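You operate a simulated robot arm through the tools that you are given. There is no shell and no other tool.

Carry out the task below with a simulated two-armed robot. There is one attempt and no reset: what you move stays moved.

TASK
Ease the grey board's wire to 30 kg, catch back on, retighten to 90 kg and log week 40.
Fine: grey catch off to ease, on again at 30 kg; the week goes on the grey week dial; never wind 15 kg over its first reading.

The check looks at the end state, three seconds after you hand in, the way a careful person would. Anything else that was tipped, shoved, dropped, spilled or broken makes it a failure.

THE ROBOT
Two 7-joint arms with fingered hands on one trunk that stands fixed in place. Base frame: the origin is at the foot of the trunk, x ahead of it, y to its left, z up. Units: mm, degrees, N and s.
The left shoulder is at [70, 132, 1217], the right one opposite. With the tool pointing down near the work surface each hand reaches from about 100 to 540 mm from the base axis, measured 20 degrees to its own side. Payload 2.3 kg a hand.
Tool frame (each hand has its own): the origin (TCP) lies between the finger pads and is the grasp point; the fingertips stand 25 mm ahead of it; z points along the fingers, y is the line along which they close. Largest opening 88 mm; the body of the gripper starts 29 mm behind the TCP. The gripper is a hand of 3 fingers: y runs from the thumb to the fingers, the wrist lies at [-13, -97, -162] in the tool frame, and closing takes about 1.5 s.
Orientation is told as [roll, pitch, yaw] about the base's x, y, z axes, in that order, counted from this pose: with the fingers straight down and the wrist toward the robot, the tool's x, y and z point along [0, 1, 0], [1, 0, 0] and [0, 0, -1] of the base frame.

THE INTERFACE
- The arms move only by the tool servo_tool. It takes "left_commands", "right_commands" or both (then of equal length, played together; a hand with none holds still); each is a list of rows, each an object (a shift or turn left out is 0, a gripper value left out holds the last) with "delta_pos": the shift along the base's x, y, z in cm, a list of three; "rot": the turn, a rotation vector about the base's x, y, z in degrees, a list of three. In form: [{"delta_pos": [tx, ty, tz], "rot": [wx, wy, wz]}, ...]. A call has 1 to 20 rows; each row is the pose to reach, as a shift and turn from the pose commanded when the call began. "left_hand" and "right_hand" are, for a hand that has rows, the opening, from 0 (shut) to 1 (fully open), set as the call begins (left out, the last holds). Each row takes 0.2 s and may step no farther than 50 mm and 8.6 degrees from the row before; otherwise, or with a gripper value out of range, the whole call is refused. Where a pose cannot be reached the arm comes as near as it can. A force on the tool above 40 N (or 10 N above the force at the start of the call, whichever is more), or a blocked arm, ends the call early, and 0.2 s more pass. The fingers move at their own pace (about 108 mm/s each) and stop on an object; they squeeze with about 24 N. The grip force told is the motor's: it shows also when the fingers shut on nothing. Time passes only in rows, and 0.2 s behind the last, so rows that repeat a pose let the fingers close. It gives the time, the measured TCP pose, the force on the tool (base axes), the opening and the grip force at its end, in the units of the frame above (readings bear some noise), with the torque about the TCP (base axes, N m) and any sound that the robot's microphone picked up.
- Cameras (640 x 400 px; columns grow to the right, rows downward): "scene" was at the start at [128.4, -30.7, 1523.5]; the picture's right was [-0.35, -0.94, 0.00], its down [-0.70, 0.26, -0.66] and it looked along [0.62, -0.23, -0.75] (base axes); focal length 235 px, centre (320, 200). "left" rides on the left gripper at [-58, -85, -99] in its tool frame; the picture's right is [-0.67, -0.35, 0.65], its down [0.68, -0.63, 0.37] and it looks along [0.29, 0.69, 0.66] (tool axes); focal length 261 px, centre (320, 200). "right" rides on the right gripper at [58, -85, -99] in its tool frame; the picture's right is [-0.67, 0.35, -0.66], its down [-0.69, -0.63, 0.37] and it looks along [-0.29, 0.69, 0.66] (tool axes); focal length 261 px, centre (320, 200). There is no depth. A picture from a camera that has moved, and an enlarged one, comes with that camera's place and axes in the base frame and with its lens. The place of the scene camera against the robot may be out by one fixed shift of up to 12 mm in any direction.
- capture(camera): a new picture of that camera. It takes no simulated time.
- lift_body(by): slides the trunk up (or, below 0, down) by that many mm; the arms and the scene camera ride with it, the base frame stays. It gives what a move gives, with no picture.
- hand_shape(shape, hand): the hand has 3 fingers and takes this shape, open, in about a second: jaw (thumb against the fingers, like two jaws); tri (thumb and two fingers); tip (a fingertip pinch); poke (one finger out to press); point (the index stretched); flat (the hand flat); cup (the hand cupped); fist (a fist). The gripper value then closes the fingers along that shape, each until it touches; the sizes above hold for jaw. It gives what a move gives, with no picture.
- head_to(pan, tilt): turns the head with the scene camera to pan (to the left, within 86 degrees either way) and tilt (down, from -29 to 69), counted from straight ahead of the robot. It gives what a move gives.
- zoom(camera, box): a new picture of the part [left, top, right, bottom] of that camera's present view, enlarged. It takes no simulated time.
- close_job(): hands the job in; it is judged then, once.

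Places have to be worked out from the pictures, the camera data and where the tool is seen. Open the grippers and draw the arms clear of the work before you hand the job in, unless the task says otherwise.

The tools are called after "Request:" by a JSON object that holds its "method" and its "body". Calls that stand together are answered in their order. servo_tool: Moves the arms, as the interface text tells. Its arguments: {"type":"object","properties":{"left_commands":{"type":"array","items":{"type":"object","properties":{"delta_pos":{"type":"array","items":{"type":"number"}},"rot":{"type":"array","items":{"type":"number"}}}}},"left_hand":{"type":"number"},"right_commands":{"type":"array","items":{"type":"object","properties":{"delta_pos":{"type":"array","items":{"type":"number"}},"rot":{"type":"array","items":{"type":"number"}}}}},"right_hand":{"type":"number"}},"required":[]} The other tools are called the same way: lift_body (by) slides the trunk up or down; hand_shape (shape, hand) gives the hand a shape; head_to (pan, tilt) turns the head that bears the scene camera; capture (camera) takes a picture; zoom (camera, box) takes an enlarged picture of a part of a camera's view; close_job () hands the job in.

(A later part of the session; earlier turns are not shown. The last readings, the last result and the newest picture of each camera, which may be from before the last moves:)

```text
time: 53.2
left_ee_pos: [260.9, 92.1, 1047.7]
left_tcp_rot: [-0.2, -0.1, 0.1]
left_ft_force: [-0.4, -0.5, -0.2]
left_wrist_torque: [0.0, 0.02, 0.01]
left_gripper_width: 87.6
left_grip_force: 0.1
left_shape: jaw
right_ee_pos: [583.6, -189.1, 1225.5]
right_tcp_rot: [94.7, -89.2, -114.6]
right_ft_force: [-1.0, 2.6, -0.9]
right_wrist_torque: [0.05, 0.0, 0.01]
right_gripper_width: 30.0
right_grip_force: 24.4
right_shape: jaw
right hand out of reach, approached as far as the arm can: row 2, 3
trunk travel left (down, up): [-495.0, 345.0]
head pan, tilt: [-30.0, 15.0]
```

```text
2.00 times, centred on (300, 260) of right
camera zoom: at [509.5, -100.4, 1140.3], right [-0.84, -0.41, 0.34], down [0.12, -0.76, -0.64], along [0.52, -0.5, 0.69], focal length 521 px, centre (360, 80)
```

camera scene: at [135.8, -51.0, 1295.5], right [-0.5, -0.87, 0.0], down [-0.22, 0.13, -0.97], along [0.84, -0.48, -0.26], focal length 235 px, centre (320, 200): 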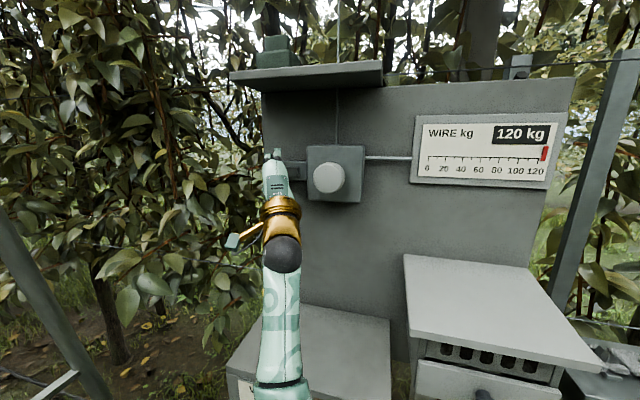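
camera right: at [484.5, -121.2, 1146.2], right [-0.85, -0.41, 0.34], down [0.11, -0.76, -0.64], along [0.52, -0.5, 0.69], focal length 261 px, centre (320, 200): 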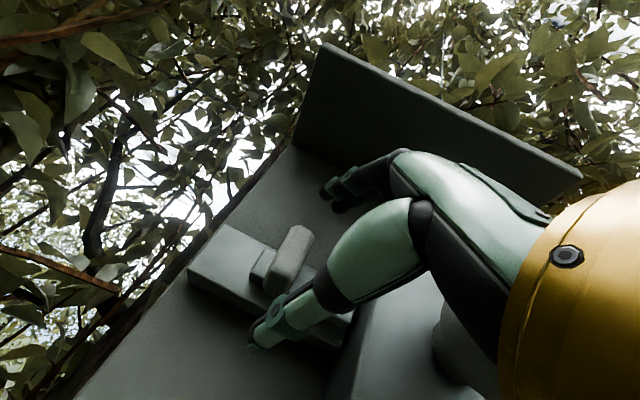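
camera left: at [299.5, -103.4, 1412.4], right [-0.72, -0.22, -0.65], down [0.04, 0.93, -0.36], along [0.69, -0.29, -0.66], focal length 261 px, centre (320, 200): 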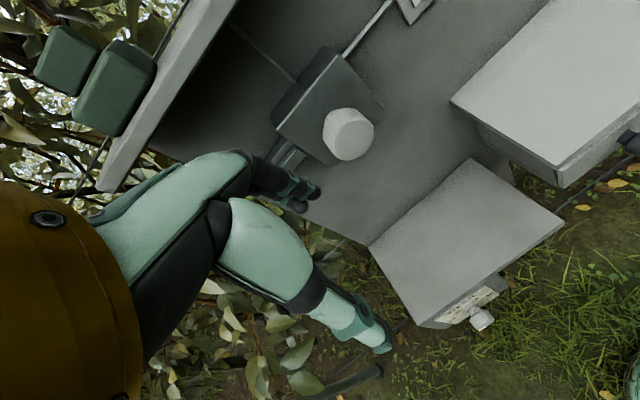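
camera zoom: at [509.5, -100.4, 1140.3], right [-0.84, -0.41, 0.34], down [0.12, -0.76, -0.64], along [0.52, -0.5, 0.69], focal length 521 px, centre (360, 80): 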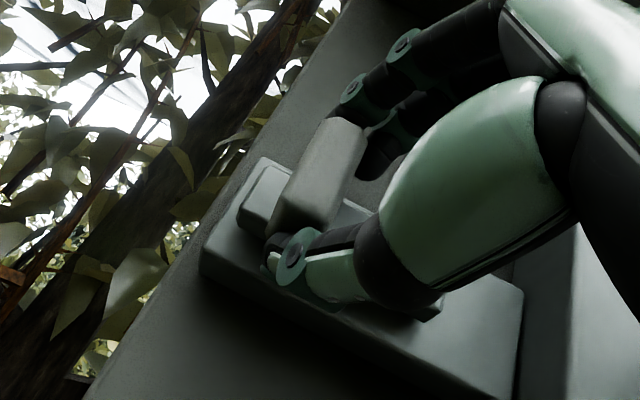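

Here the arm itself reaches its limit (no resistance from the catch), with the bolt slid 32 mm left. I'll release the tab and look at where the slider stands.

Request:
{"method": "servo_tool", "body": {"right_commands": [{"delta_pos": [0, 0, 0]}, {"delta_pos": [0, 0, 0]}, {"delta_pos": [0, 0, 0]}, {"delta_pos": [0, 0, 0]}, {"delta_pos": [0, 0, 0]}], "right_hand": 1}}

Request:
{"method": "capture", "body": {"camera": "right"}}

Request:
{"method": "capture", "body": {"camera": "scene"}}

```text
time: 54.4
left_ee_pos: [259.7, 90.5, 1048.0]
left_tcp_rot: [-0.1, 0.0, -0.1]
left_ft_force: [-1.1, 0.2, 0.1]
left_wrist_torque: [-0.03, 0.01, 0.02]
left_gripper_width: 87.7
left_grip_force: 0.1
left_shape: jaw
right_ee_pos: [583.8, -192.0, 1224.5]
right_tcp_rot: [93.3, -89.2, -113.2]
right_ft_force: [-0.1, 0.2, 0.6]
right_wrist_torque: [0.01, 0.0, -0.02]
right_gripper_width: 87.6
right_grip_force: 0.1
right_shape: jaw
trunk travel left (down, up): [-495.0, 345.0]
head pan, tilt: [-30.0, 15.0]
```

```text
taken
camera right: at [509.6, -102.2, 1140.2], right [-0.85, -0.41, 0.34], down [0.12, -0.76, -0.64], along [0.52, -0.5, 0.69], focal length 261 px, centre (320, 200)
```

right: 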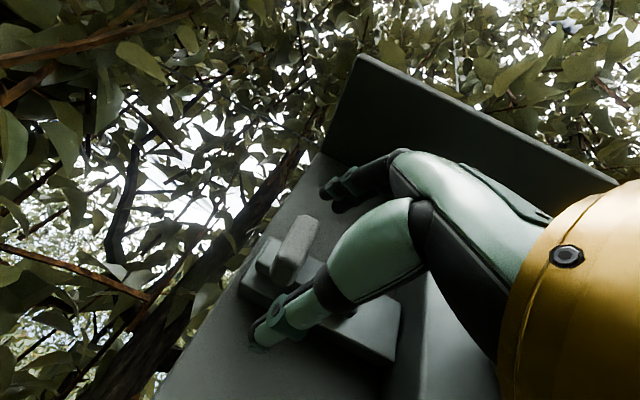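

```text
taken
camera scene: at [136.1, -50.0, 1295.5], right [-0.5, -0.87, 0.0], down [-0.22, 0.13, -0.97], along [0.84, -0.48, -0.26], focal length 235 px, centre (320, 200)
```

scene: 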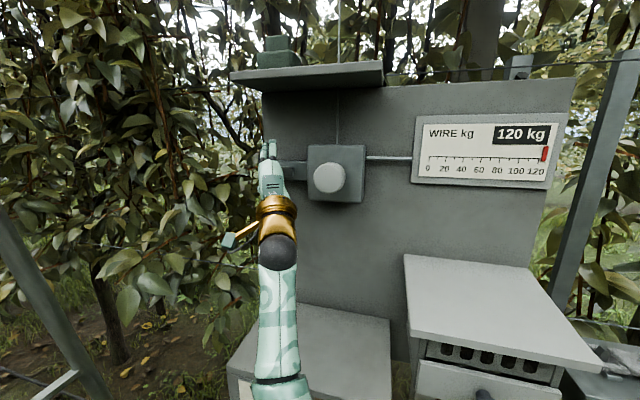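

Catch released with the gauge still steady at 120. I'll slide the open hand back to the right along the board so the knob re-enters the gap between thumb and fingers.

Request:
{"method": "servo_tool", "body": {"right_commands": [{"delta_pos": [-2.5, -1.3, 0]}, {"delta_pos": [-4.8, -2.6, 0]}, {"delta_pos": [-6.9, -4.0, 0]}, {"delta_pos": [-8.8, -5.6, 0]}, {"delta_pos": [-10.3, -7.0, 0]}, {"delta_pos": [-10.9, -7.5, 0]}, {"delta_pos": [-10.9, -7.5, 0]}]}}

Request:
{"method": "zoom", "body": {"camera": "scene", "box": [240, 110, 400, 210]}}

Request:
{"method": "capture", "body": {"camera": "right"}}

```text
time: 56.0
left_ee_pos: [260.7, 90.5, 1048.4]
left_tcp_rot: [-0.1, 0.0, -0.1]
left_ft_force: [0.2, -1.0, -0.1]
left_wrist_torque: [0.01, 0.0, 0.01]
left_gripper_width: 87.4
left_grip_force: 0.1
left_shape: jaw
right_ee_pos: [474.8, -265.7, 1223.5]
right_tcp_rot: [90.5, -89.0, -110.6]
right_ft_force: [0.1, -0.1, 1.0]
right_wrist_torque: [-0.01, 0.01, 0.02]
right_gripper_width: 87.7
right_grip_force: 0.1
right_shape: jaw
right hand out of reach, approached as far as the arm can: row 1, 2, 3, 4
trunk travel left (down, up): [-495.0, 345.0]
head pan, tilt: [-30.0, 15.0]
```

```text
4.00 times, centred on (320, 160) of scene
camera zoom: at [135.8, -50.3, 1295.5], right [-0.5, -0.87, 0.0], down [-0.22, 0.13, -0.97], along [0.84, -0.48, -0.26], focal length 940 px, centre (320, 360)
```

zoom: 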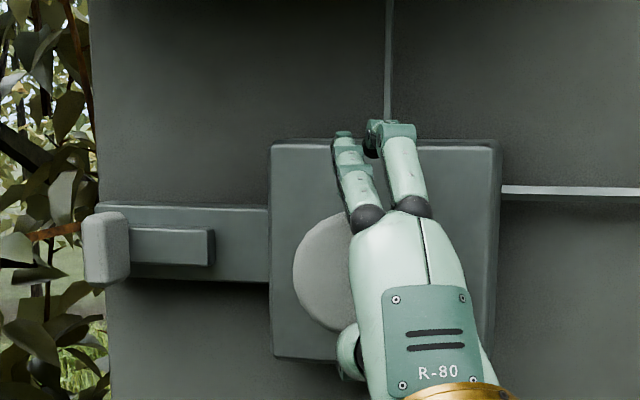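

```text
taken
camera right: at [401.3, -176.0, 1139.7], right [-0.85, -0.41, 0.34], down [0.11, -0.76, -0.64], along [0.52, -0.5, 0.69], focal length 261 px, centre (320, 200)
```

right: 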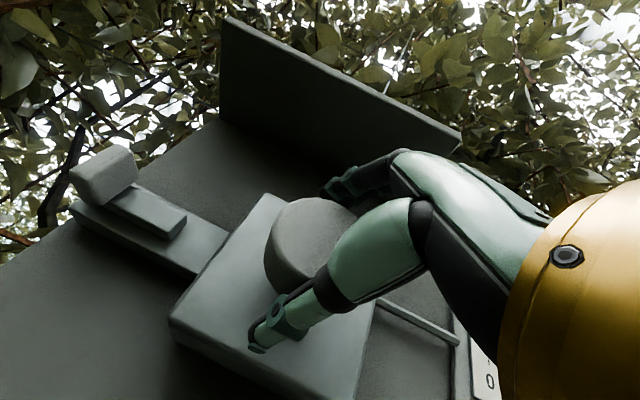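

The catch now sits at the far left (off) and the knob is between thumb and fingers at [475,-266,1223]. I'll close the hand on the knob.

Request:
{"method": "servo_tool", "body": {"right_commands": [{"delta_pos": [0, 0, 0]}, {"delta_pos": [0, 0, 0]}, {"delta_pos": [0, 0, 0]}, {"delta_pos": [0, 0, 0]}, {"delta_pos": [0, 0, 0]}, {"delta_pos": [0, 0, 0]}, {"delta_pos": [0, 0, 0]}], "right_hand": 0}}

Request:
{"method": "zoom", "body": {"camera": "scene", "box": [240, 110, 400, 210]}}

Request:
{"method": "zoom", "body": {"camera": "right", "box": [180, 160, 420, 360]}}

Request:
{"method": "zoom", "body": {"camera": "scene", "box": [400, 100, 580, 200]}}

```text
time: 57.6
left_ee_pos: [260.7, 91.5, 1048.9]
left_tcp_rot: [-0.2, 0.1, -0.2]
left_ft_force: [0.1, 1.1, -0.5]
left_wrist_torque: [-0.02, 0.02, 0.03]
left_gripper_width: 87.5
left_grip_force: 0.1
left_shape: jaw
right_ee_pos: [475.9, -264.4, 1223.4]
right_tcp_rot: [87.7, -89.1, -107.7]
right_ft_force: [2.4, 0.0, 0.2]
right_wrist_torque: [0.04, 0.04, 0.05]
right_gripper_width: 43.3
right_grip_force: 23.9
right_shape: jaw
trunk travel left (down, up): [-495.0, 345.0]
head pan, tilt: [-30.0, 15.0]
```

```text
4.00 times, centred on (320, 160) of scene
camera zoom: at [137.0, -50.0, 1295.3], right [-0.5, -0.87, 0.0], down [-0.23, 0.13, -0.97], along [0.84, -0.48, -0.26], focal length 940 px, centre (320, 360)
```

zoom: 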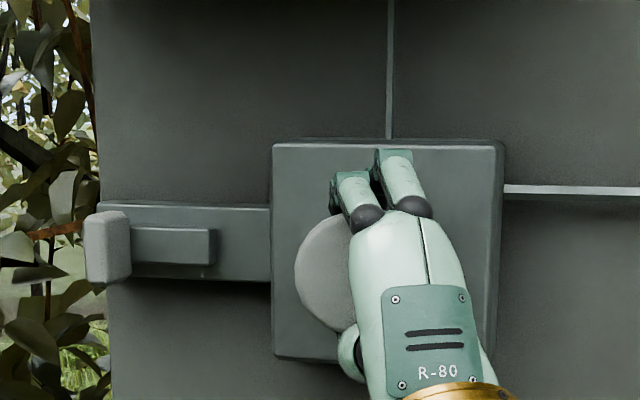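

```text
2.00 times, centred on (300, 260) of right
camera zoom: at [402.5, -175.6, 1139.4], right [-0.85, -0.41, 0.34], down [0.11, -0.76, -0.64], along [0.52, -0.5, 0.69], focal length 521 px, centre (360, 80)
```

zoom: 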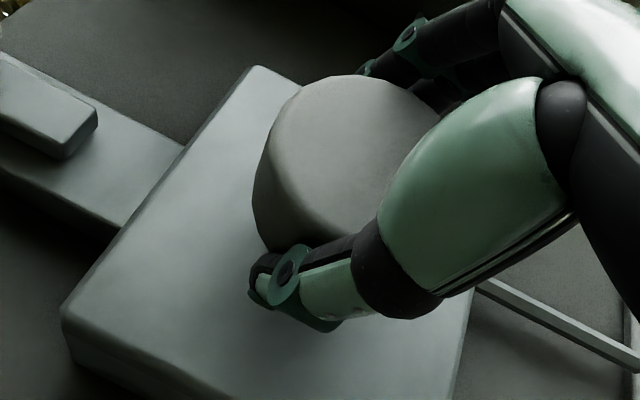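

```text
3.56 times, centred on (490, 150) of scene
camera zoom: at [137.0, -50.0, 1295.3], right [-0.5, -0.87, 0.0], down [-0.23, 0.13, -0.97], along [0.84, -0.48, -0.26], focal length 836 px, centre (-284, 378)
```

zoom: 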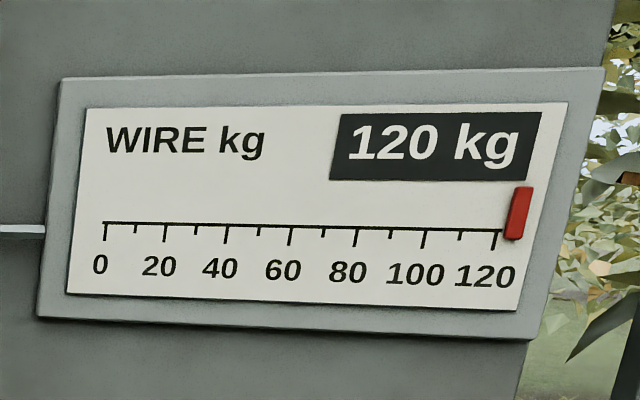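

The knob is gripped (24 N, almost no side load). I'll test with a small 6° counter-clockwise turn (expected easing direction) about the knob axis and read the gauge.

Request:
{"method": "servo_tool", "body": {"right_commands": [{"delta_pos": [0, 0, 0], "rot": [-2.1, 2.1, 0]}, {"delta_pos": [0, 0, 0], "rot": [-4.24, 4.24, 0]}, {"delta_pos": [0, 0, 0], "rot": [-4.24, 4.24, 0]}]}}

Request:
{"method": "zoom", "body": {"camera": "scene", "box": [400, 100, 580, 200]}}

Request:
{"method": "zoom", "body": {"camera": "scene", "box": [240, 110, 400, 210]}}

```text
time: 58.4
left_ee_pos: [261.2, 90.6, 1047.4]
left_tcp_rot: [0.0, 0.1, -0.1]
left_ft_force: [0.2, -0.8, -0.1]
left_wrist_torque: [0.0, -0.01, 0.03]
left_gripper_width: 87.8
left_grip_force: 0.1
left_shape: jaw
right_ee_pos: [475.9, -266.0, 1223.7]
right_tcp_rot: [-60.3, -84.9, 40.3]
right_ft_force: [0.7, 1.3, -1.6]
right_wrist_torque: [0.04, 0.01, 0.05]
right_gripper_width: 43.1
right_grip_force: 24.0
right_shape: jaw
trunk travel left (down, up): [-495.0, 345.0]
head pan, tilt: [-30.0, 15.0]
```

```text
3.56 times, centred on (490, 150) of scene
camera zoom: at [136.9, -49.7, 1295.3], right [-0.5, -0.87, 0.0], down [-0.23, 0.13, -0.97], along [0.84, -0.48, -0.26], focal length 836 px, centre (-284, 378)
```

zoom: 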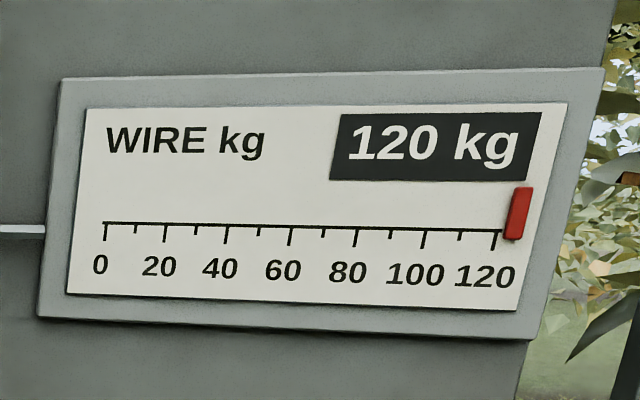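

```text
4.00 times, centred on (320, 160) of scene
camera zoom: at [136.9, -49.7, 1295.3], right [-0.5, -0.87, 0.0], down [-0.23, 0.13, -0.97], along [0.84, -0.48, -0.26], focal length 940 px, centre (320, 360)
```

zoom: 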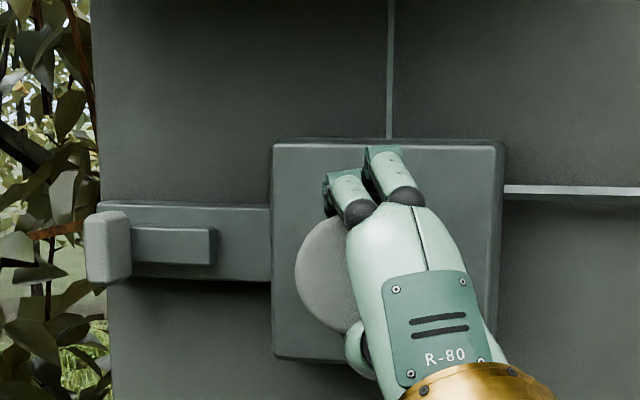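

No change at 6° and no resistance. I'll continue counter-clockwise to about 18° and check again.

Request:
{"method": "servo_tool", "body": {"right_commands": [{"delta_pos": [0, 0, 0], "rot": [-2.83, 2.83, 0]}, {"delta_pos": [0, 0, 0], "rot": [-5.66, 5.66, 0]}, {"delta_pos": [0, 0, 0], "rot": [-8.5, 8.5, 0]}, {"delta_pos": [0, 0, 0], "rot": [-8.5, 8.5, 0]}]}}

Request:
{"method": "zoom", "body": {"camera": "scene", "box": [400, 100, 580, 200]}}

Request:
{"method": "zoom", "body": {"camera": "right", "box": [180, 160, 420, 360]}}

```text
time: 59.4
left_ee_pos: [261.7, 91.9, 1047.6]
left_tcp_rot: [-0.1, 0.1, -0.1]
left_ft_force: [-0.7, -0.2, -0.4]
left_wrist_torque: [0.02, 0.0, -0.02]
left_gripper_width: 87.5
left_grip_force: 0.0
left_shape: jaw
right_ee_pos: [476.7, -265.7, 1225.3]
right_tcp_rot: [-63.8, -72.7, 43.7]
right_ft_force: [3.4, 2.7, 1.5]
right_wrist_torque: [0.01, -0.05, 0.07]
right_gripper_width: 43.1
right_grip_force: 24.0
right_shape: jaw
trunk travel left (down, up): [-495.0, 345.0]
head pan, tilt: [-30.0, 15.0]
```

```text
3.56 times, centred on (490, 150) of scene
camera zoom: at [137.6, -48.7, 1295.3], right [-0.5, -0.87, 0.0], down [-0.23, 0.13, -0.97], along [0.84, -0.48, -0.26], focal length 836 px, centre (-284, 378)
```

zoom: 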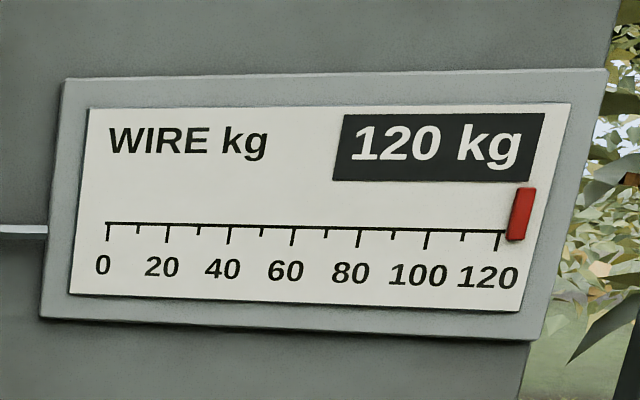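

```text
2.00 times, centred on (300, 260) of right
camera zoom: at [384.2, -194.6, 1140.5], right [-0.74, -0.31, 0.6], down [-0.01, -0.88, -0.47], along [0.67, -0.35, 0.65], focal length 521 px, centre (360, 80)
```

zoom: 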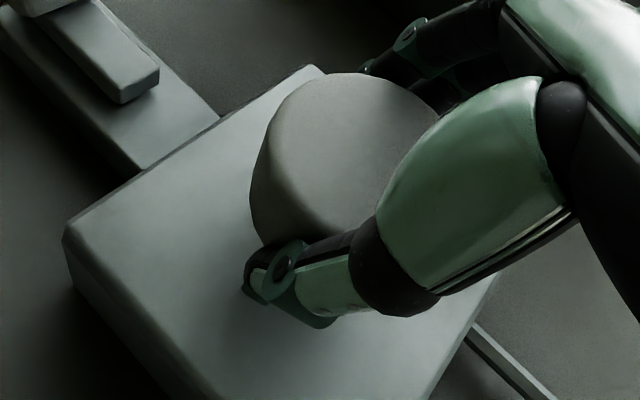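

Still 120 with almost no resisting torque. I'll carry on counter-clockwise to about 40° total and see if the gauge responds.

Request:
{"method": "servo_tool", "body": {"right_commands": [{"delta_pos": [0, 0, 0], "rot": [-3.9, 3.9, 0]}, {"delta_pos": [0, 0, 0], "rot": [-7.8, 7.8, 0]}, {"delta_pos": [0, 0, 0], "rot": [-11.7, 11.7, 0]}, {"delta_pos": [0, 0, 0], "rot": [-15.6, 15.6, 0]}, {"delta_pos": [0, 0, 0], "rot": [-15.6, 15.6, 0]}]}}

Request:
{"method": "capture", "body": {"camera": "scene"}}

Request:
{"method": "zoom", "body": {"camera": "scene", "box": [400, 100, 580, 200]}}

Request:
{"method": "zoom", "body": {"camera": "right", "box": [180, 160, 420, 360]}}

```text
time: 60.6
left_ee_pos: [261.5, 92.1, 1046.6]
left_tcp_rot: [-0.1, 0.0, -0.1]
left_ft_force: [0.1, -0.1, 0.0]
left_wrist_torque: [0.01, 0.02, -0.02]
left_gripper_width: 87.6
left_grip_force: 0.0
left_shape: jaw
right_ee_pos: [478.2, -265.6, 1225.1]
right_tcp_rot: [-64.5, -50.5, 44.5]
right_ft_force: [3.5, 3.3, 0.0]
right_wrist_torque: [0.02, 0.0, 0.08]
right_gripper_width: 42.8
right_grip_force: 23.8
right_shape: jaw
trunk travel left (down, up): [-495.0, 345.0]
head pan, tilt: [-30.0, 15.0]
```

```text
taken
camera scene: at [138.1, -48.1, 1295.3], right [-0.5, -0.87, 0.0], down [-0.23, 0.13, -0.97], along [0.84, -0.48, -0.26], focal length 235 px, centre (320, 200)
```

scene: 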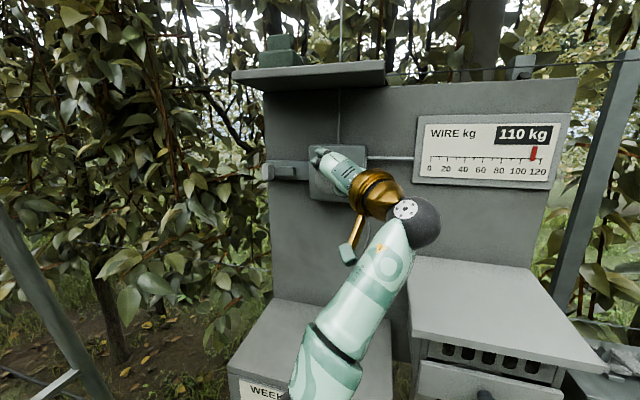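

```text
3.56 times, centred on (490, 150) of scene
camera zoom: at [138.1, -48.1, 1295.3], right [-0.5, -0.87, 0.0], down [-0.23, 0.13, -0.97], along [0.84, -0.48, -0.26], focal length 836 px, centre (-284, 378)
```

zoom: 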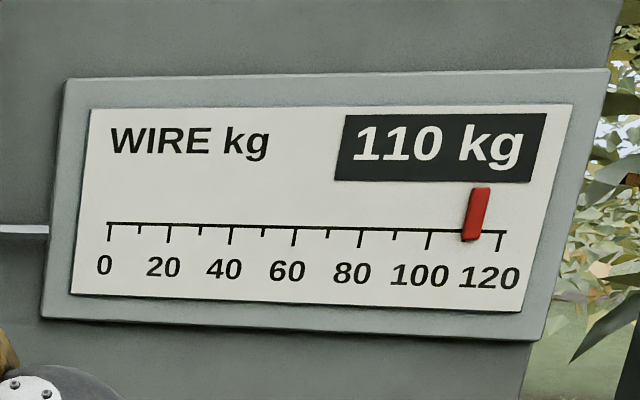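

```text
2.00 times, centred on (300, 260) of right
camera zoom: at [363.8, -215.3, 1152.2], right [-0.54, -0.11, 0.83], down [-0.1, -0.98, -0.19], along [0.83, -0.19, 0.52], focal length 521 px, centre (360, 80)
```

zoom: 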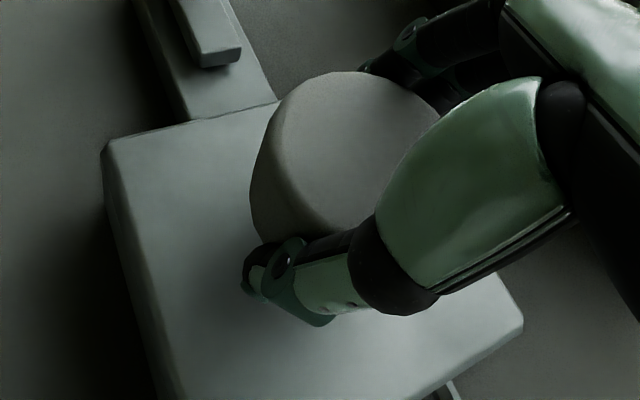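

Counter-clockwise eases: the gauge dropped to 110 between 18° and 40°. I'll keep turning in small steps to learn the step size.

Request:
{"method": "servo_tool", "body": {"right_commands": [{"delta_pos": [0, 0, 0], "rot": [-2.83, 2.83, 0]}, {"delta_pos": [0, 0, 0], "rot": [-5.66, 5.66, 0]}, {"delta_pos": [0, 0, 0], "rot": [-5.66, 5.66, 0]}]}}

Request:
{"method": "zoom", "body": {"camera": "scene", "box": [400, 100, 580, 200]}}

Request:
{"method": "servo_tool", "body": {"right_commands": [{"delta_pos": [0, 0, 0], "rot": [-2.83, 2.83, 0]}, {"delta_pos": [0, 0, 0], "rot": [-5.66, 5.66, 0]}, {"delta_pos": [0, 0, 0], "rot": [-5.66, 5.66, 0]}]}}

Request:
{"method": "zoom", "body": {"camera": "scene", "box": [400, 100, 580, 200]}}

```text
time: 61.4
left_ee_pos: [262.2, 92.6, 1047.5]
left_tcp_rot: [-0.2, 0.2, -0.2]
left_ft_force: [0.8, -0.5, 0.4]
left_wrist_torque: [0.03, 0.03, -0.01]
left_gripper_width: 87.8
left_grip_force: 0.1
left_shape: jaw
right_ee_pos: [477.9, -264.7, 1224.5]
right_tcp_rot: [-64.7, -42.4, 44.5]
right_ft_force: [3.8, 3.9, -2.3]
right_wrist_torque: [0.04, 0.01, 0.1]
right_gripper_width: 42.9
right_grip_force: 23.9
right_shape: jaw
trunk travel left (down, up): [-495.0, 345.0]
head pan, tilt: [-30.0, 15.0]
```

```text
3.56 times, centred on (490, 150) of scene
camera zoom: at [138.5, -48.1, 1295.2], right [-0.5, -0.87, 0.0], down [-0.23, 0.13, -0.97], along [0.84, -0.48, -0.26], focal length 836 px, centre (-284, 378)
```

zoom: 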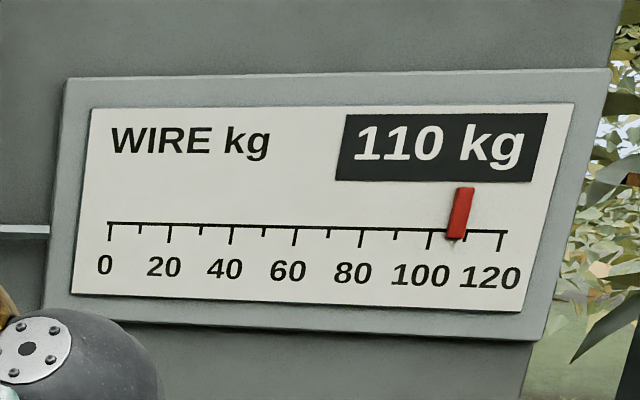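

```text
time: 62.2
left_ee_pos: [262.1, 90.6, 1046.9]
left_tcp_rot: [-0.1, 0.2, -0.2]
left_ft_force: [-0.9, -0.2, 0.2]
left_wrist_torque: [-0.01, 0.01, -0.03]
left_gripper_width: 87.9
left_grip_force: 0.1
left_shape: jaw
right_ee_pos: [478.9, -264.2, 1224.2]
right_tcp_rot: [-64.7, -34.6, 44.4]
right_ft_force: [2.9, 3.8, -3.0]
right_wrist_torque: [0.08, -0.02, 0.14]
right_gripper_width: 42.7
right_grip_force: 23.7
right_shape: jaw
trunk travel left (down, up): [-495.0, 345.0]
head pan, tilt: [-30.0, 15.0]
```

```text
3.56 times, centred on (490, 150) of scene
camera zoom: at [139.2, -48.0, 1295.2], right [-0.5, -0.87, 0.0], down [-0.23, 0.13, -0.97], along [0.84, -0.48, -0.26], focal length 836 px, centre (-284, 378)
```

zoom: 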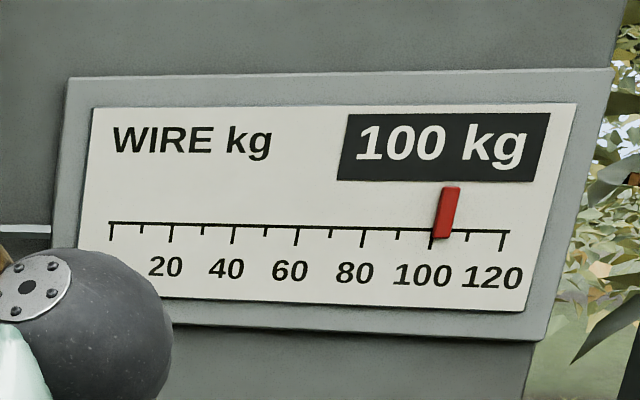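

The red pointer moves continuously (≈0.6 kg per degree) while the display steps in tens. I'll zoom hard on the pointer to judge its stand-off from the scale.

Request:
{"method": "zoom", "body": {"camera": "scene", "box": [500, 145, 556, 180]}}

Request:
{"method": "capture", "body": {"camera": "right"}}

Request:
{"method": "capture", "body": {"camera": "left"}}

```text
11.43 times, centred on (528, 162) of scene
camera zoom: at [139.2, -48.0, 1295.2], right [-0.5, -0.87, 0.0], down [-0.23, 0.13, -0.97], along [0.84, -0.48, -0.26], focal length 2687 px, centre (-2057, 629)
```

zoom: 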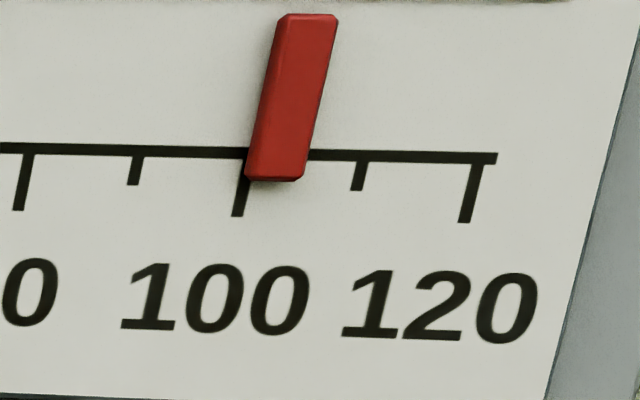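

```text
taken
camera right: at [351.6, -227.7, 1167.5], right [-0.37, 0.07, 0.93], down [-0.12, -0.99, 0.02], along [0.92, -0.1, 0.37], focal length 261 px, centre (320, 200)
```

right: 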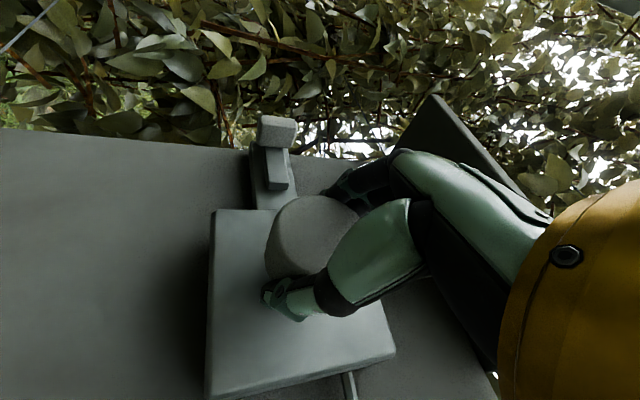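

```text
taken
camera left: at [177.8, 35.0, 1146.7], right [-0.35, -0.67, -0.65], down [-0.63, 0.69, -0.37], along [0.69, 0.28, -0.66], focal length 261 px, centre (320, 200)
```

left: 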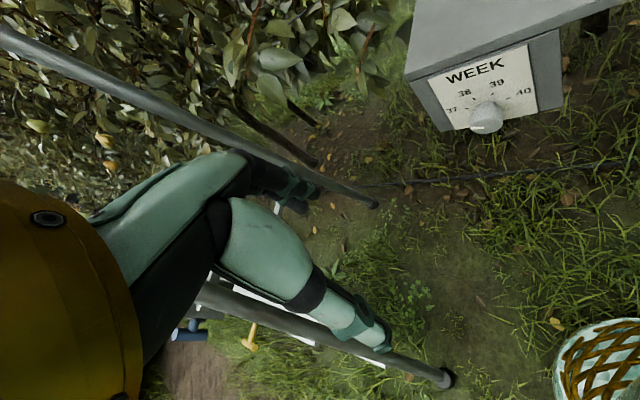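

Good: the pointer is a thin raised block, so parallax is small; I'll aim using both pointer and display. I'll turn a further 10°, then release for the next stroke.

Request:
{"method": "servo_tool", "body": {"right_commands": [{"delta_pos": [0, 0, 0], "rot": [-3.5, 3.5, 0]}, {"delta_pos": [0, 0, 0], "rot": [-7.1, 7.1, 0]}, {"delta_pos": [0, 0, 0], "rot": [-7.1, 7.1, 0]}]}}

Request:
{"method": "capture", "body": {"camera": "scene"}}

Request:
{"method": "zoom", "body": {"camera": "scene", "box": [410, 110, 570, 195]}}

```text
time: 63.0
left_ee_pos: [263.9, 93.2, 1047.6]
left_tcp_rot: [-0.2, 0.1, 0.0]
left_ft_force: [0.4, -0.3, -0.3]
left_wrist_torque: [0.01, -0.02, 0.0]
left_gripper_width: 87.8
left_grip_force: 0.0
left_shape: jaw
right_ee_pos: [477.9, -263.6, 1223.4]
right_tcp_rot: [-64.7, -24.6, 44.6]
right_ft_force: [5.1, 5.8, -4.0]
right_wrist_torque: [0.11, 0.04, 0.16]
right_gripper_width: 42.4
right_grip_force: 23.8
right_shape: jaw
trunk travel left (down, up): [-495.0, 345.0]
head pan, tilt: [-30.0, 15.0]
```

```text
taken
camera scene: at [139.5, -47.4, 1295.1], right [-0.5, -0.87, 0.0], down [-0.23, 0.13, -0.97], along [0.84, -0.48, -0.26], focal length 235 px, centre (320, 200)
```

scene: 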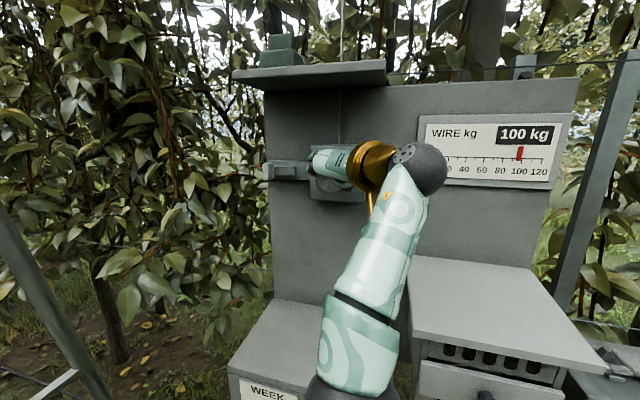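

```text
4.00 times, centred on (490, 152) of scene
camera zoom: at [139.5, -47.4, 1295.1], right [-0.5, -0.87, 0.0], down [-0.23, 0.13, -0.97], along [0.84, -0.48, -0.26], focal length 940 px, centre (-360, 390)
```

zoom: 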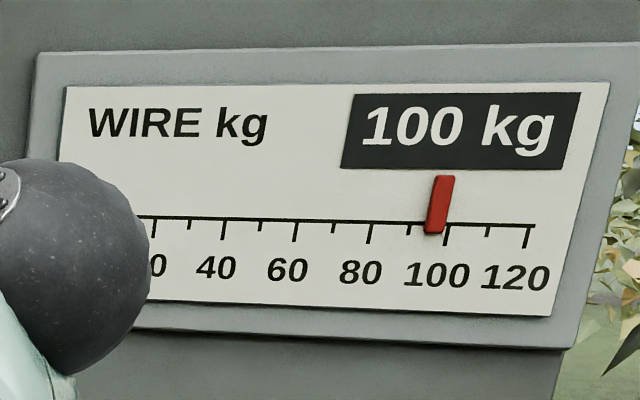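

At 66° the pointer shows about 96. I'll release the knob and rotate the open hand back clockwise for another stroke.

Request:
{"method": "servo_tool", "body": {"right_commands": [{"delta_pos": [0, 0, 0]}, {"delta_pos": [0, 0, 0]}, {"delta_pos": [0, 0, 0]}, {"delta_pos": [0, 0, 0]}], "right_hand": 1}}

Request:
{"method": "servo_tool", "body": {"right_commands": [{"delta_pos": [0, 0, 0], "rot": [5.8, -5.8, 0]}, {"delta_pos": [0, 0, 0], "rot": [11.7, -11.7, 0]}, {"delta_pos": [0, 0, 0], "rot": [17.5, -17.5, 0]}, {"delta_pos": [0, 0, 0], "rot": [23.3, -23.3, 0]}, {"delta_pos": [0, 0, 0], "rot": [29.2, -29.2, 0]}, {"delta_pos": [0, 0, 0], "rot": [35, -35, 0]}, {"delta_pos": [0, 0, 0], "rot": [40.8, -40.8, 0]}, {"delta_pos": [0, 0, 0], "rot": [46.7, -46.7, 0]}, {"delta_pos": [0, 0, 0], "rot": [52, -52, 0]}, {"delta_pos": [0, 0, 0], "rot": [52, -52, 0]}]}}

Request:
{"method": "capture", "body": {"camera": "scene"}}

Request:
{"method": "capture", "body": {"camera": "right"}}

```text
time: 64.0
left_ee_pos: [260.5, 91.6, 1048.4]
left_tcp_rot: [0.0, 0.1, -0.1]
left_ft_force: [-0.6, 0.3, -0.1]
left_wrist_torque: [0.02, 0.01, 0.02]
left_gripper_width: 87.8
left_grip_force: 0.1
left_shape: jaw
right_ee_pos: [474.9, -267.4, 1223.8]
right_tcp_rot: [-64.8, -24.6, 44.5]
right_ft_force: [-0.3, 0.6, 0.0]
right_wrist_torque: [0.02, 0.01, 0.0]
right_gripper_width: 87.5
right_grip_force: 0.1
right_shape: jaw
trunk travel left (down, up): [-495.0, 345.0]
head pan, tilt: [-30.0, 15.0]
```

```text
time: 66.2
left_ee_pos: [260.9, 90.0, 1048.3]
left_tcp_rot: [-0.2, 0.0, -0.1]
left_ft_force: [0.6, -0.2, 0.4]
left_wrist_torque: [0.01, -0.02, -0.01]
left_gripper_width: 87.5
left_grip_force: 0.2
left_shape: jaw
right_ee_pos: [476.6, -271.9, 1227.8]
right_tcp_rot: [112.7, -81.7, -132.6]
right_ft_force: [-0.6, 0.0, -0.7]
right_wrist_torque: [0.03, 0.03, -0.02]
right_gripper_width: 87.9
right_grip_force: 0.0
right_shape: jaw
right hand out of reach, approached as far as the arm can: row 9, 10
trunk travel left (down, up): [-495.0, 345.0]
head pan, tilt: [-30.0, 15.0]
```

```text
taken
camera scene: at [135.8, -49.9, 1295.5], right [-0.5, -0.87, 0.0], down [-0.22, 0.13, -0.97], along [0.84, -0.48, -0.26], focal length 235 px, centre (320, 200)
```

scene: 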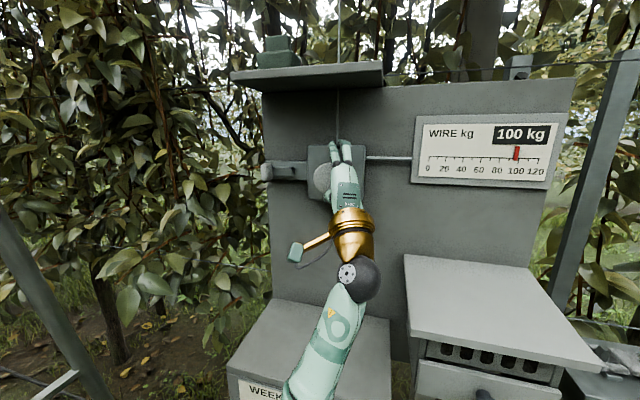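

```text
taken
camera right: at [411.5, -174.4, 1144.3], right [-0.87, -0.44, 0.22], down [0.18, -0.7, -0.69], along [0.46, -0.57, 0.69], focal length 261 px, centre (320, 200)
```

right: 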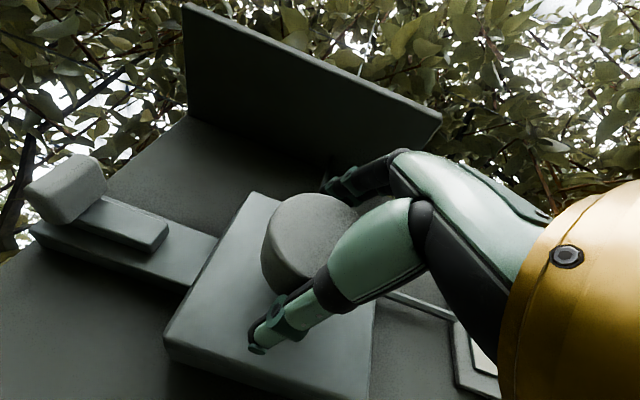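

Tension holds at 100 with the hand off. The hand is back near its clockwise limit; I'll re-centre slightly and grip the knob again.

Request:
{"method": "servo_tool", "body": {"right_commands": [{"delta_pos": [-0.1, 0.3, -0.2], "rot": [-2, 2, 0]}, {"delta_pos": [-0.1, 0.45, -0.3], "rot": [-3.5, 3.5, 0]}, {"delta_pos": [-0.1, 0.45, -0.3], "rot": [-3.5, 3.5, 0]}]}}

Request:
{"method": "servo_tool", "body": {"right_commands": [{"delta_pos": [0, 0, 0]}, {"delta_pos": [0, 0, 0]}, {"delta_pos": [0, 0, 0]}, {"delta_pos": [0, 0, 0]}, {"delta_pos": [0, 0, 0]}, {"delta_pos": [0, 0, 0]}, {"delta_pos": [0, 0, 0]}], "right_hand": 0}}

Request:
{"method": "zoom", "body": {"camera": "scene", "box": [410, 110, 570, 195]}}

```text
time: 67.0
left_ee_pos: [261.6, 91.4, 1048.4]
left_tcp_rot: [0.0, -0.1, -0.1]
left_ft_force: [0.1, 1.1, 0.6]
left_wrist_torque: [0.01, -0.01, 0.0]
left_gripper_width: 87.6
left_grip_force: 0.1
left_shape: jaw
right_ee_pos: [476.5, -267.1, 1223.3]
right_tcp_rot: [108.1, -86.7, -128.1]
right_ft_force: [-0.1, 0.1, -0.9]
right_wrist_torque: [0.01, -0.02, 0.03]
right_gripper_width: 87.4
right_grip_force: 0.1
right_shape: jaw
trunk travel left (down, up): [-495.0, 345.0]
head pan, tilt: [-30.0, 15.0]
```

```text
time: 68.6
left_ee_pos: [261.2, 89.5, 1048.8]
left_tcp_rot: [0.0, 0.1, 0.0]
left_ft_force: [0.3, 0.2, -0.4]
left_wrist_torque: [0.03, 0.0, 0.01]
left_gripper_width: 87.9
left_grip_force: 0.0
left_shape: jaw
right_ee_pos: [477.7, -268.6, 1223.2]
right_tcp_rot: [106.4, -86.7, -126.3]
right_ft_force: [3.4, -2.5, -0.2]
right_wrist_torque: [0.03, 0.02, 0.02]
right_gripper_width: 41.3
right_grip_force: 24.1
right_shape: jaw
trunk travel left (down, up): [-495.0, 345.0]
head pan, tilt: [-30.0, 15.0]
```

```text
4.00 times, centred on (490, 152) of scene
camera zoom: at [137.8, -51.1, 1295.2], right [-0.5, -0.87, 0.0], down [-0.23, 0.13, -0.97], along [0.84, -0.48, -0.26], focal length 940 px, centre (-360, 390)
```

zoom: 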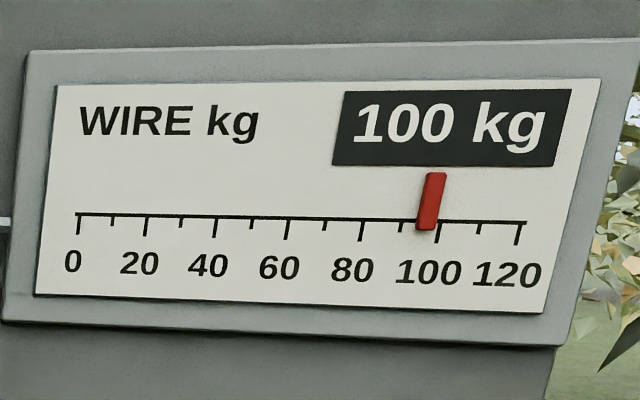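

Gripped again. I'll turn a full stroke of about 68° counter-clockwise (should bring it to roughly 55–65 kg).

Request:
{"method": "servo_tool", "body": {"right_commands": [{"delta_pos": [0, 0, 0], "rot": [-5.66, 5.66, 0]}, {"delta_pos": [0, 0, 0], "rot": [-11.3, 11.3, 0]}, {"delta_pos": [0, 0, 0], "rot": [-17, 17, 0]}, {"delta_pos": [0, 0, 0], "rot": [-22.6, 22.6, 0]}, {"delta_pos": [0, 0, 0], "rot": [-28.3, 28.3, 0]}, {"delta_pos": [0, 0, 0], "rot": [-34, 34, 0]}, {"delta_pos": [0, 0, 0], "rot": [-39.6, 39.6, 0]}, {"delta_pos": [0, 0, 0], "rot": [-45.2, 45.2, 0]}, {"delta_pos": [0, 0, 0], "rot": [-48, 48, 0]}, {"delta_pos": [0, 0, 0], "rot": [-48, 48, 0]}]}}

Request:
{"method": "zoom", "body": {"camera": "scene", "box": [410, 110, 570, 195]}}

Request:
{"method": "capture", "body": {"camera": "right"}}

```text
time: 70.8
left_ee_pos: [262.7, 90.7, 1047.4]
left_tcp_rot: [-0.1, 0.2, 0.0]
left_ft_force: [-0.1, 0.3, 0.2]
left_wrist_torque: [-0.02, -0.01, 0.0]
left_gripper_width: 87.8
left_grip_force: 0.1
left_shape: jaw
right_ee_pos: [478.7, -267.7, 1222.3]
right_tcp_rot: [-64.7, -25.3, 44.5]
right_ft_force: [7.1, -0.7, 2.2]
right_wrist_torque: [0.0, -0.04, 0.06]
right_gripper_width: 40.5
right_grip_force: 23.9
right_shape: jaw
trunk travel left (down, up): [-495.0, 345.0]
head pan, tilt: [-30.0, 15.0]
```

```text
4.00 times, centred on (490, 152) of scene
camera zoom: at [139.4, -49.4, 1295.1], right [-0.5, -0.87, 0.0], down [-0.23, 0.13, -0.97], along [0.84, -0.48, -0.26], focal length 940 px, centre (-360, 390)
```

zoom: 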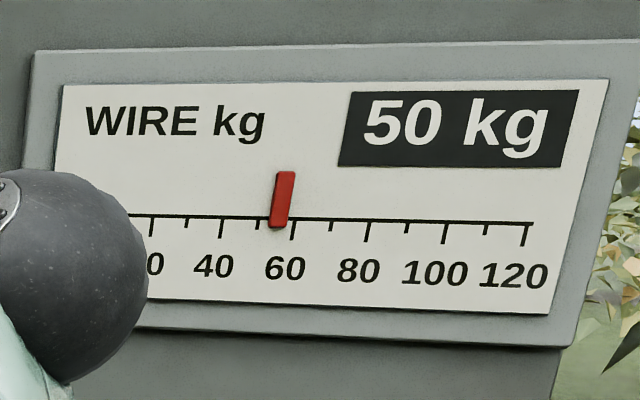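

```text
taken
camera right: at [347.3, -236.6, 1176.6], right [-0.26, 0.17, 0.95], down [-0.11, -0.98, 0.15], along [0.96, -0.06, 0.27], focal length 261 px, centre (320, 200)
```

right: 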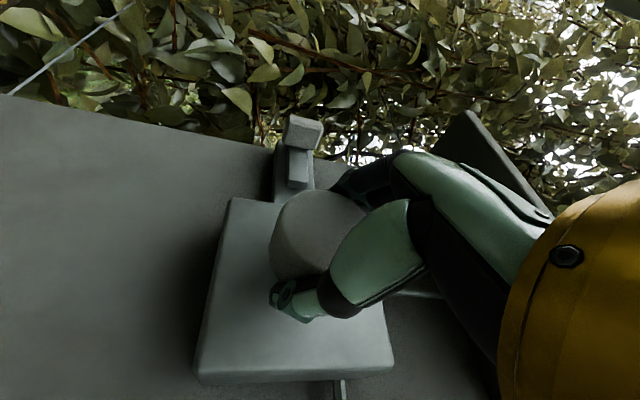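

Now the display shows 50 (pointer ≈55), which tells me the display rounds to the nearest ten with a ~1 kg parallax. About 40° more is needed to reach 30; I'll release, swing back and regrip.

Request:
{"method": "servo_tool", "body": {"right_commands": [{"delta_pos": [0, 0, 0]}, {"delta_pos": [0, 0, 0]}, {"delta_pos": [0, 0, 0]}, {"delta_pos": [0, 0, 0]}], "right_hand": 1}}

Request:
{"method": "servo_tool", "body": {"right_commands": [{"delta_pos": [0, 0, 0], "rot": [5.8, -5.8, 0]}, {"delta_pos": [0, 0, 0], "rot": [11.7, -11.7, 0]}, {"delta_pos": [0, 0, 0], "rot": [17.5, -17.5, 0]}, {"delta_pos": [0, 0, 0], "rot": [23.3, -23.3, 0]}, {"delta_pos": [0, 0, 0], "rot": [29.2, -29.2, 0]}, {"delta_pos": [0, 0, 0], "rot": [35, -35, 0]}, {"delta_pos": [0, 0, 0], "rot": [40.8, -40.8, 0]}, {"delta_pos": [0, 0, 0], "rot": [44.5, -44.5, 0]}, {"delta_pos": [0, 0, 0], "rot": [44.5, -44.5, 0]}]}}

Request:
{"method": "capture", "body": {"camera": "scene"}}

Request:
{"method": "zoom", "body": {"camera": "scene", "box": [410, 110, 570, 195]}}

```text
time: 71.8
left_ee_pos: [261.4, 89.6, 1047.9]
left_tcp_rot: [0.0, 0.0, -0.1]
left_ft_force: [1.2, 0.5, 1.2]
left_wrist_torque: [-0.03, -0.02, -0.02]
left_gripper_width: 88.0
left_grip_force: 0.0
left_shape: jaw
right_ee_pos: [476.7, -268.7, 1223.0]
right_tcp_rot: [-64.9, -25.4, 44.6]
right_ft_force: [-0.5, -0.7, -0.3]
right_wrist_torque: [-0.01, 0.0, 0.02]
right_gripper_width: 87.5
right_grip_force: 0.1
right_shape: jaw
trunk travel left (down, up): [-495.0, 345.0]
head pan, tilt: [-30.0, 15.0]
```

```text
time: 73.8
left_ee_pos: [259.8, 89.7, 1048.3]
left_tcp_rot: [0.1, 0.0, -0.1]
left_ft_force: [-0.1, -0.7, 0.1]
left_wrist_torque: [0.03, 0.0, 0.0]
left_gripper_width: 87.5
left_grip_force: 0.1
left_shape: jaw
right_ee_pos: [476.1, -268.1, 1223.1]
right_tcp_rot: [-50.9, -88.4, 31.0]
right_ft_force: [-0.5, 0.5, -0.1]
right_wrist_torque: [0.0, -0.01, 0.01]
right_gripper_width: 87.7
right_grip_force: 0.1
right_shape: jaw
trunk travel left (down, up): [-495.0, 345.0]
head pan, tilt: [-30.0, 15.0]
```

```text
taken
camera scene: at [135.9, -50.1, 1295.5], right [-0.5, -0.87, 0.0], down [-0.22, 0.13, -0.97], along [0.84, -0.48, -0.26], focal length 235 px, centre (320, 200)
```

scene: 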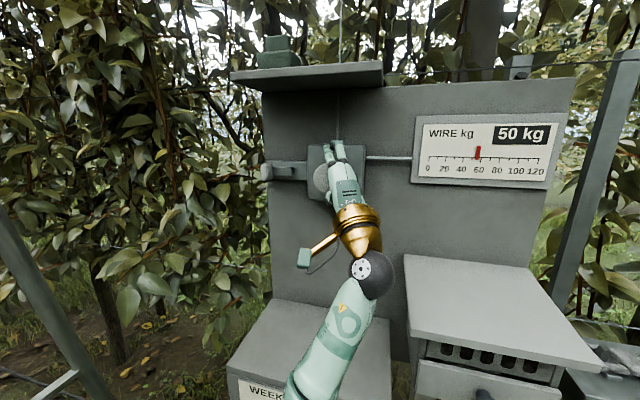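

```text
4.00 times, centred on (490, 152) of scene
camera zoom: at [135.9, -50.1, 1295.5], right [-0.5, -0.87, 0.0], down [-0.22, 0.13, -0.97], along [0.84, -0.48, -0.26], focal length 940 px, centre (-360, 390)
```

zoom: 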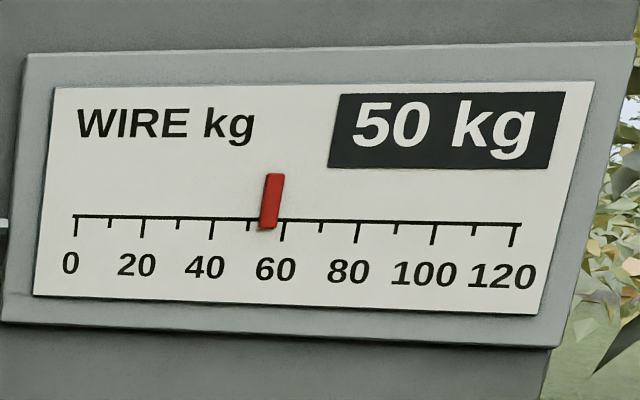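

Stable at 50 with the hand off. I'll regrip and turn 28°, then creep.

Request:
{"method": "servo_tool", "body": {"right_commands": [{"delta_pos": [0, 0, 0.05]}, {"delta_pos": [0, 0, 0.05]}, {"delta_pos": [0, 0, 0.05]}, {"delta_pos": [0, 0, 0.05]}, {"delta_pos": [0, 0, 0.05]}, {"delta_pos": [0, 0, 0.05]}, {"delta_pos": [0, 0, 0.05]}], "right_hand": 0}}

Request:
{"method": "servo_tool", "body": {"right_commands": [{"delta_pos": [0, 0, 0], "rot": [-5, 5, 0]}, {"delta_pos": [0, 0, 0], "rot": [-10, 10, 0]}, {"delta_pos": [0, 0, 0], "rot": [-15, 15, 0]}, {"delta_pos": [0, 0, 0], "rot": [-19.8, 19.8, 0]}, {"delta_pos": [0, 0, 0], "rot": [-19.8, 19.8, 0]}]}}

Request:
{"method": "zoom", "body": {"camera": "scene", "box": [410, 110, 570, 195]}}

```text
time: 75.4
left_ee_pos: [262.3, 89.0, 1047.9]
left_tcp_rot: [0.1, 0.0, -0.1]
left_ft_force: [0.4, -0.1, 1.0]
left_wrist_torque: [0.0, 0.02, 0.04]
left_gripper_width: 87.7
left_grip_force: 0.0
left_shape: jaw
right_ee_pos: [478.2, -269.4, 1223.9]
right_tcp_rot: [-48.3, -88.3, 28.2]
right_ft_force: [2.4, -1.8, 0.0]
right_wrist_torque: [0.03, 0.04, 0.02]
right_gripper_width: 40.4
right_grip_force: 23.7
right_shape: jaw
trunk travel left (down, up): [-495.0, 345.0]
head pan, tilt: [-30.0, 15.0]
```

```text
time: 76.6
left_ee_pos: [261.8, 91.4, 1046.7]
left_tcp_rot: [-0.1, 0.1, 0.0]
left_ft_force: [0.7, -0.2, 0.3]
left_wrist_torque: [0.01, -0.02, 0.02]
left_gripper_width: 87.7
left_grip_force: 0.0
left_shape: jaw
right_ee_pos: [479.6, -267.6, 1222.3]
right_tcp_rot: [-64.2, -60.2, 44.1]
right_ft_force: [6.4, -1.4, 5.0]
right_wrist_torque: [-0.01, -0.1, 0.0]
right_gripper_width: 39.4
right_grip_force: 24.6
right_shape: jaw
trunk travel left (down, up): [-495.0, 345.0]
head pan, tilt: [-30.0, 15.0]
```

```text
4.00 times, centred on (490, 152) of scene
camera zoom: at [138.5, -50.0, 1295.2], right [-0.5, -0.87, 0.0], down [-0.23, 0.13, -0.97], along [0.84, -0.48, -0.26], focal length 940 px, centre (-360, 390)
```

zoom: 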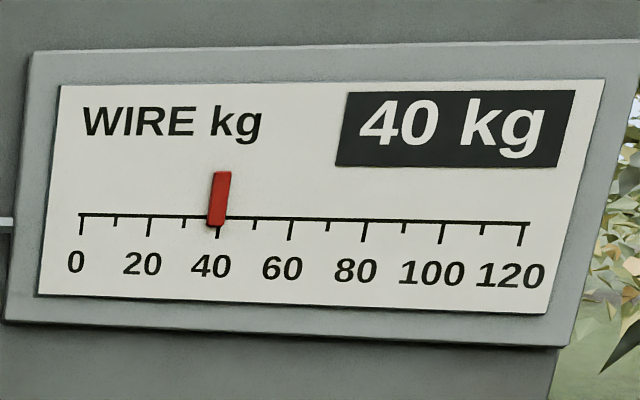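

Pointer now about 39–40. I'll ease 9° more and check.

Request:
{"method": "servo_tool", "body": {"right_commands": [{"delta_pos": [0, 0, 0], "rot": [-3.2, 3.2, 0]}, {"delta_pos": [0, 0, 0], "rot": [-6.4, 6.4, 0]}, {"delta_pos": [0, 0, 0], "rot": [-6.4, 6.4, 0]}]}}

Request:
{"method": "zoom", "body": {"camera": "scene", "box": [410, 110, 570, 195]}}

Request:
{"method": "zoom", "body": {"camera": "scene", "box": [426, 145, 482, 180]}}

```text
time: 77.4
left_ee_pos: [263.4, 89.6, 1046.6]
left_tcp_rot: [-0.1, 0.3, -0.1]
left_ft_force: [0.0, 0.5, 0.3]
left_wrist_torque: [-0.03, -0.01, 0.01]
left_gripper_width: 87.9
left_grip_force: 0.1
left_shape: jaw
right_ee_pos: [479.5, -267.6, 1222.4]
right_tcp_rot: [-64.3, -51.2, 44.4]
right_ft_force: [8.1, -0.2, 3.2]
right_wrist_torque: [-0.03, -0.11, 0.02]
right_gripper_width: 39.1
right_grip_force: 24.2
right_shape: jaw
trunk travel left (down, up): [-495.0, 345.0]
head pan, tilt: [-30.0, 15.0]
```

```text
4.00 times, centred on (490, 152) of scene
camera zoom: at [139.5, -49.7, 1295.1], right [-0.5, -0.87, 0.0], down [-0.23, 0.13, -0.97], along [0.84, -0.48, -0.26], focal length 940 px, centre (-360, 390)
```

zoom: 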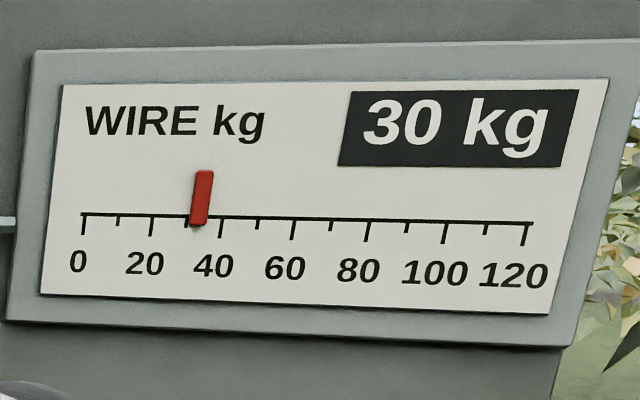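

```text
11.43 times, centred on (454, 162) of scene
camera zoom: at [139.5, -49.7, 1295.1], right [-0.5, -0.87, 0.0], down [-0.23, 0.13, -0.97], along [0.84, -0.48, -0.26], focal length 2687 px, centre (-1211, 629)
```

zoom: 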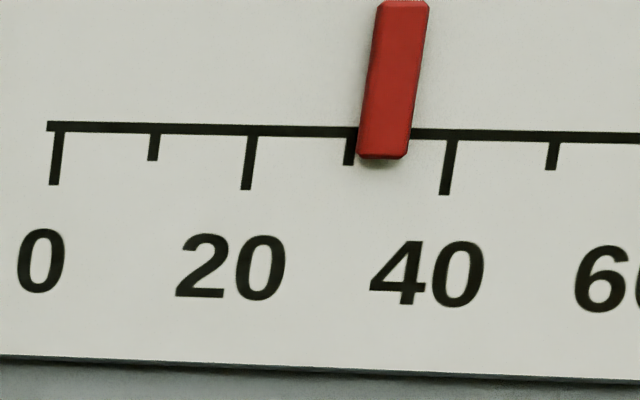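

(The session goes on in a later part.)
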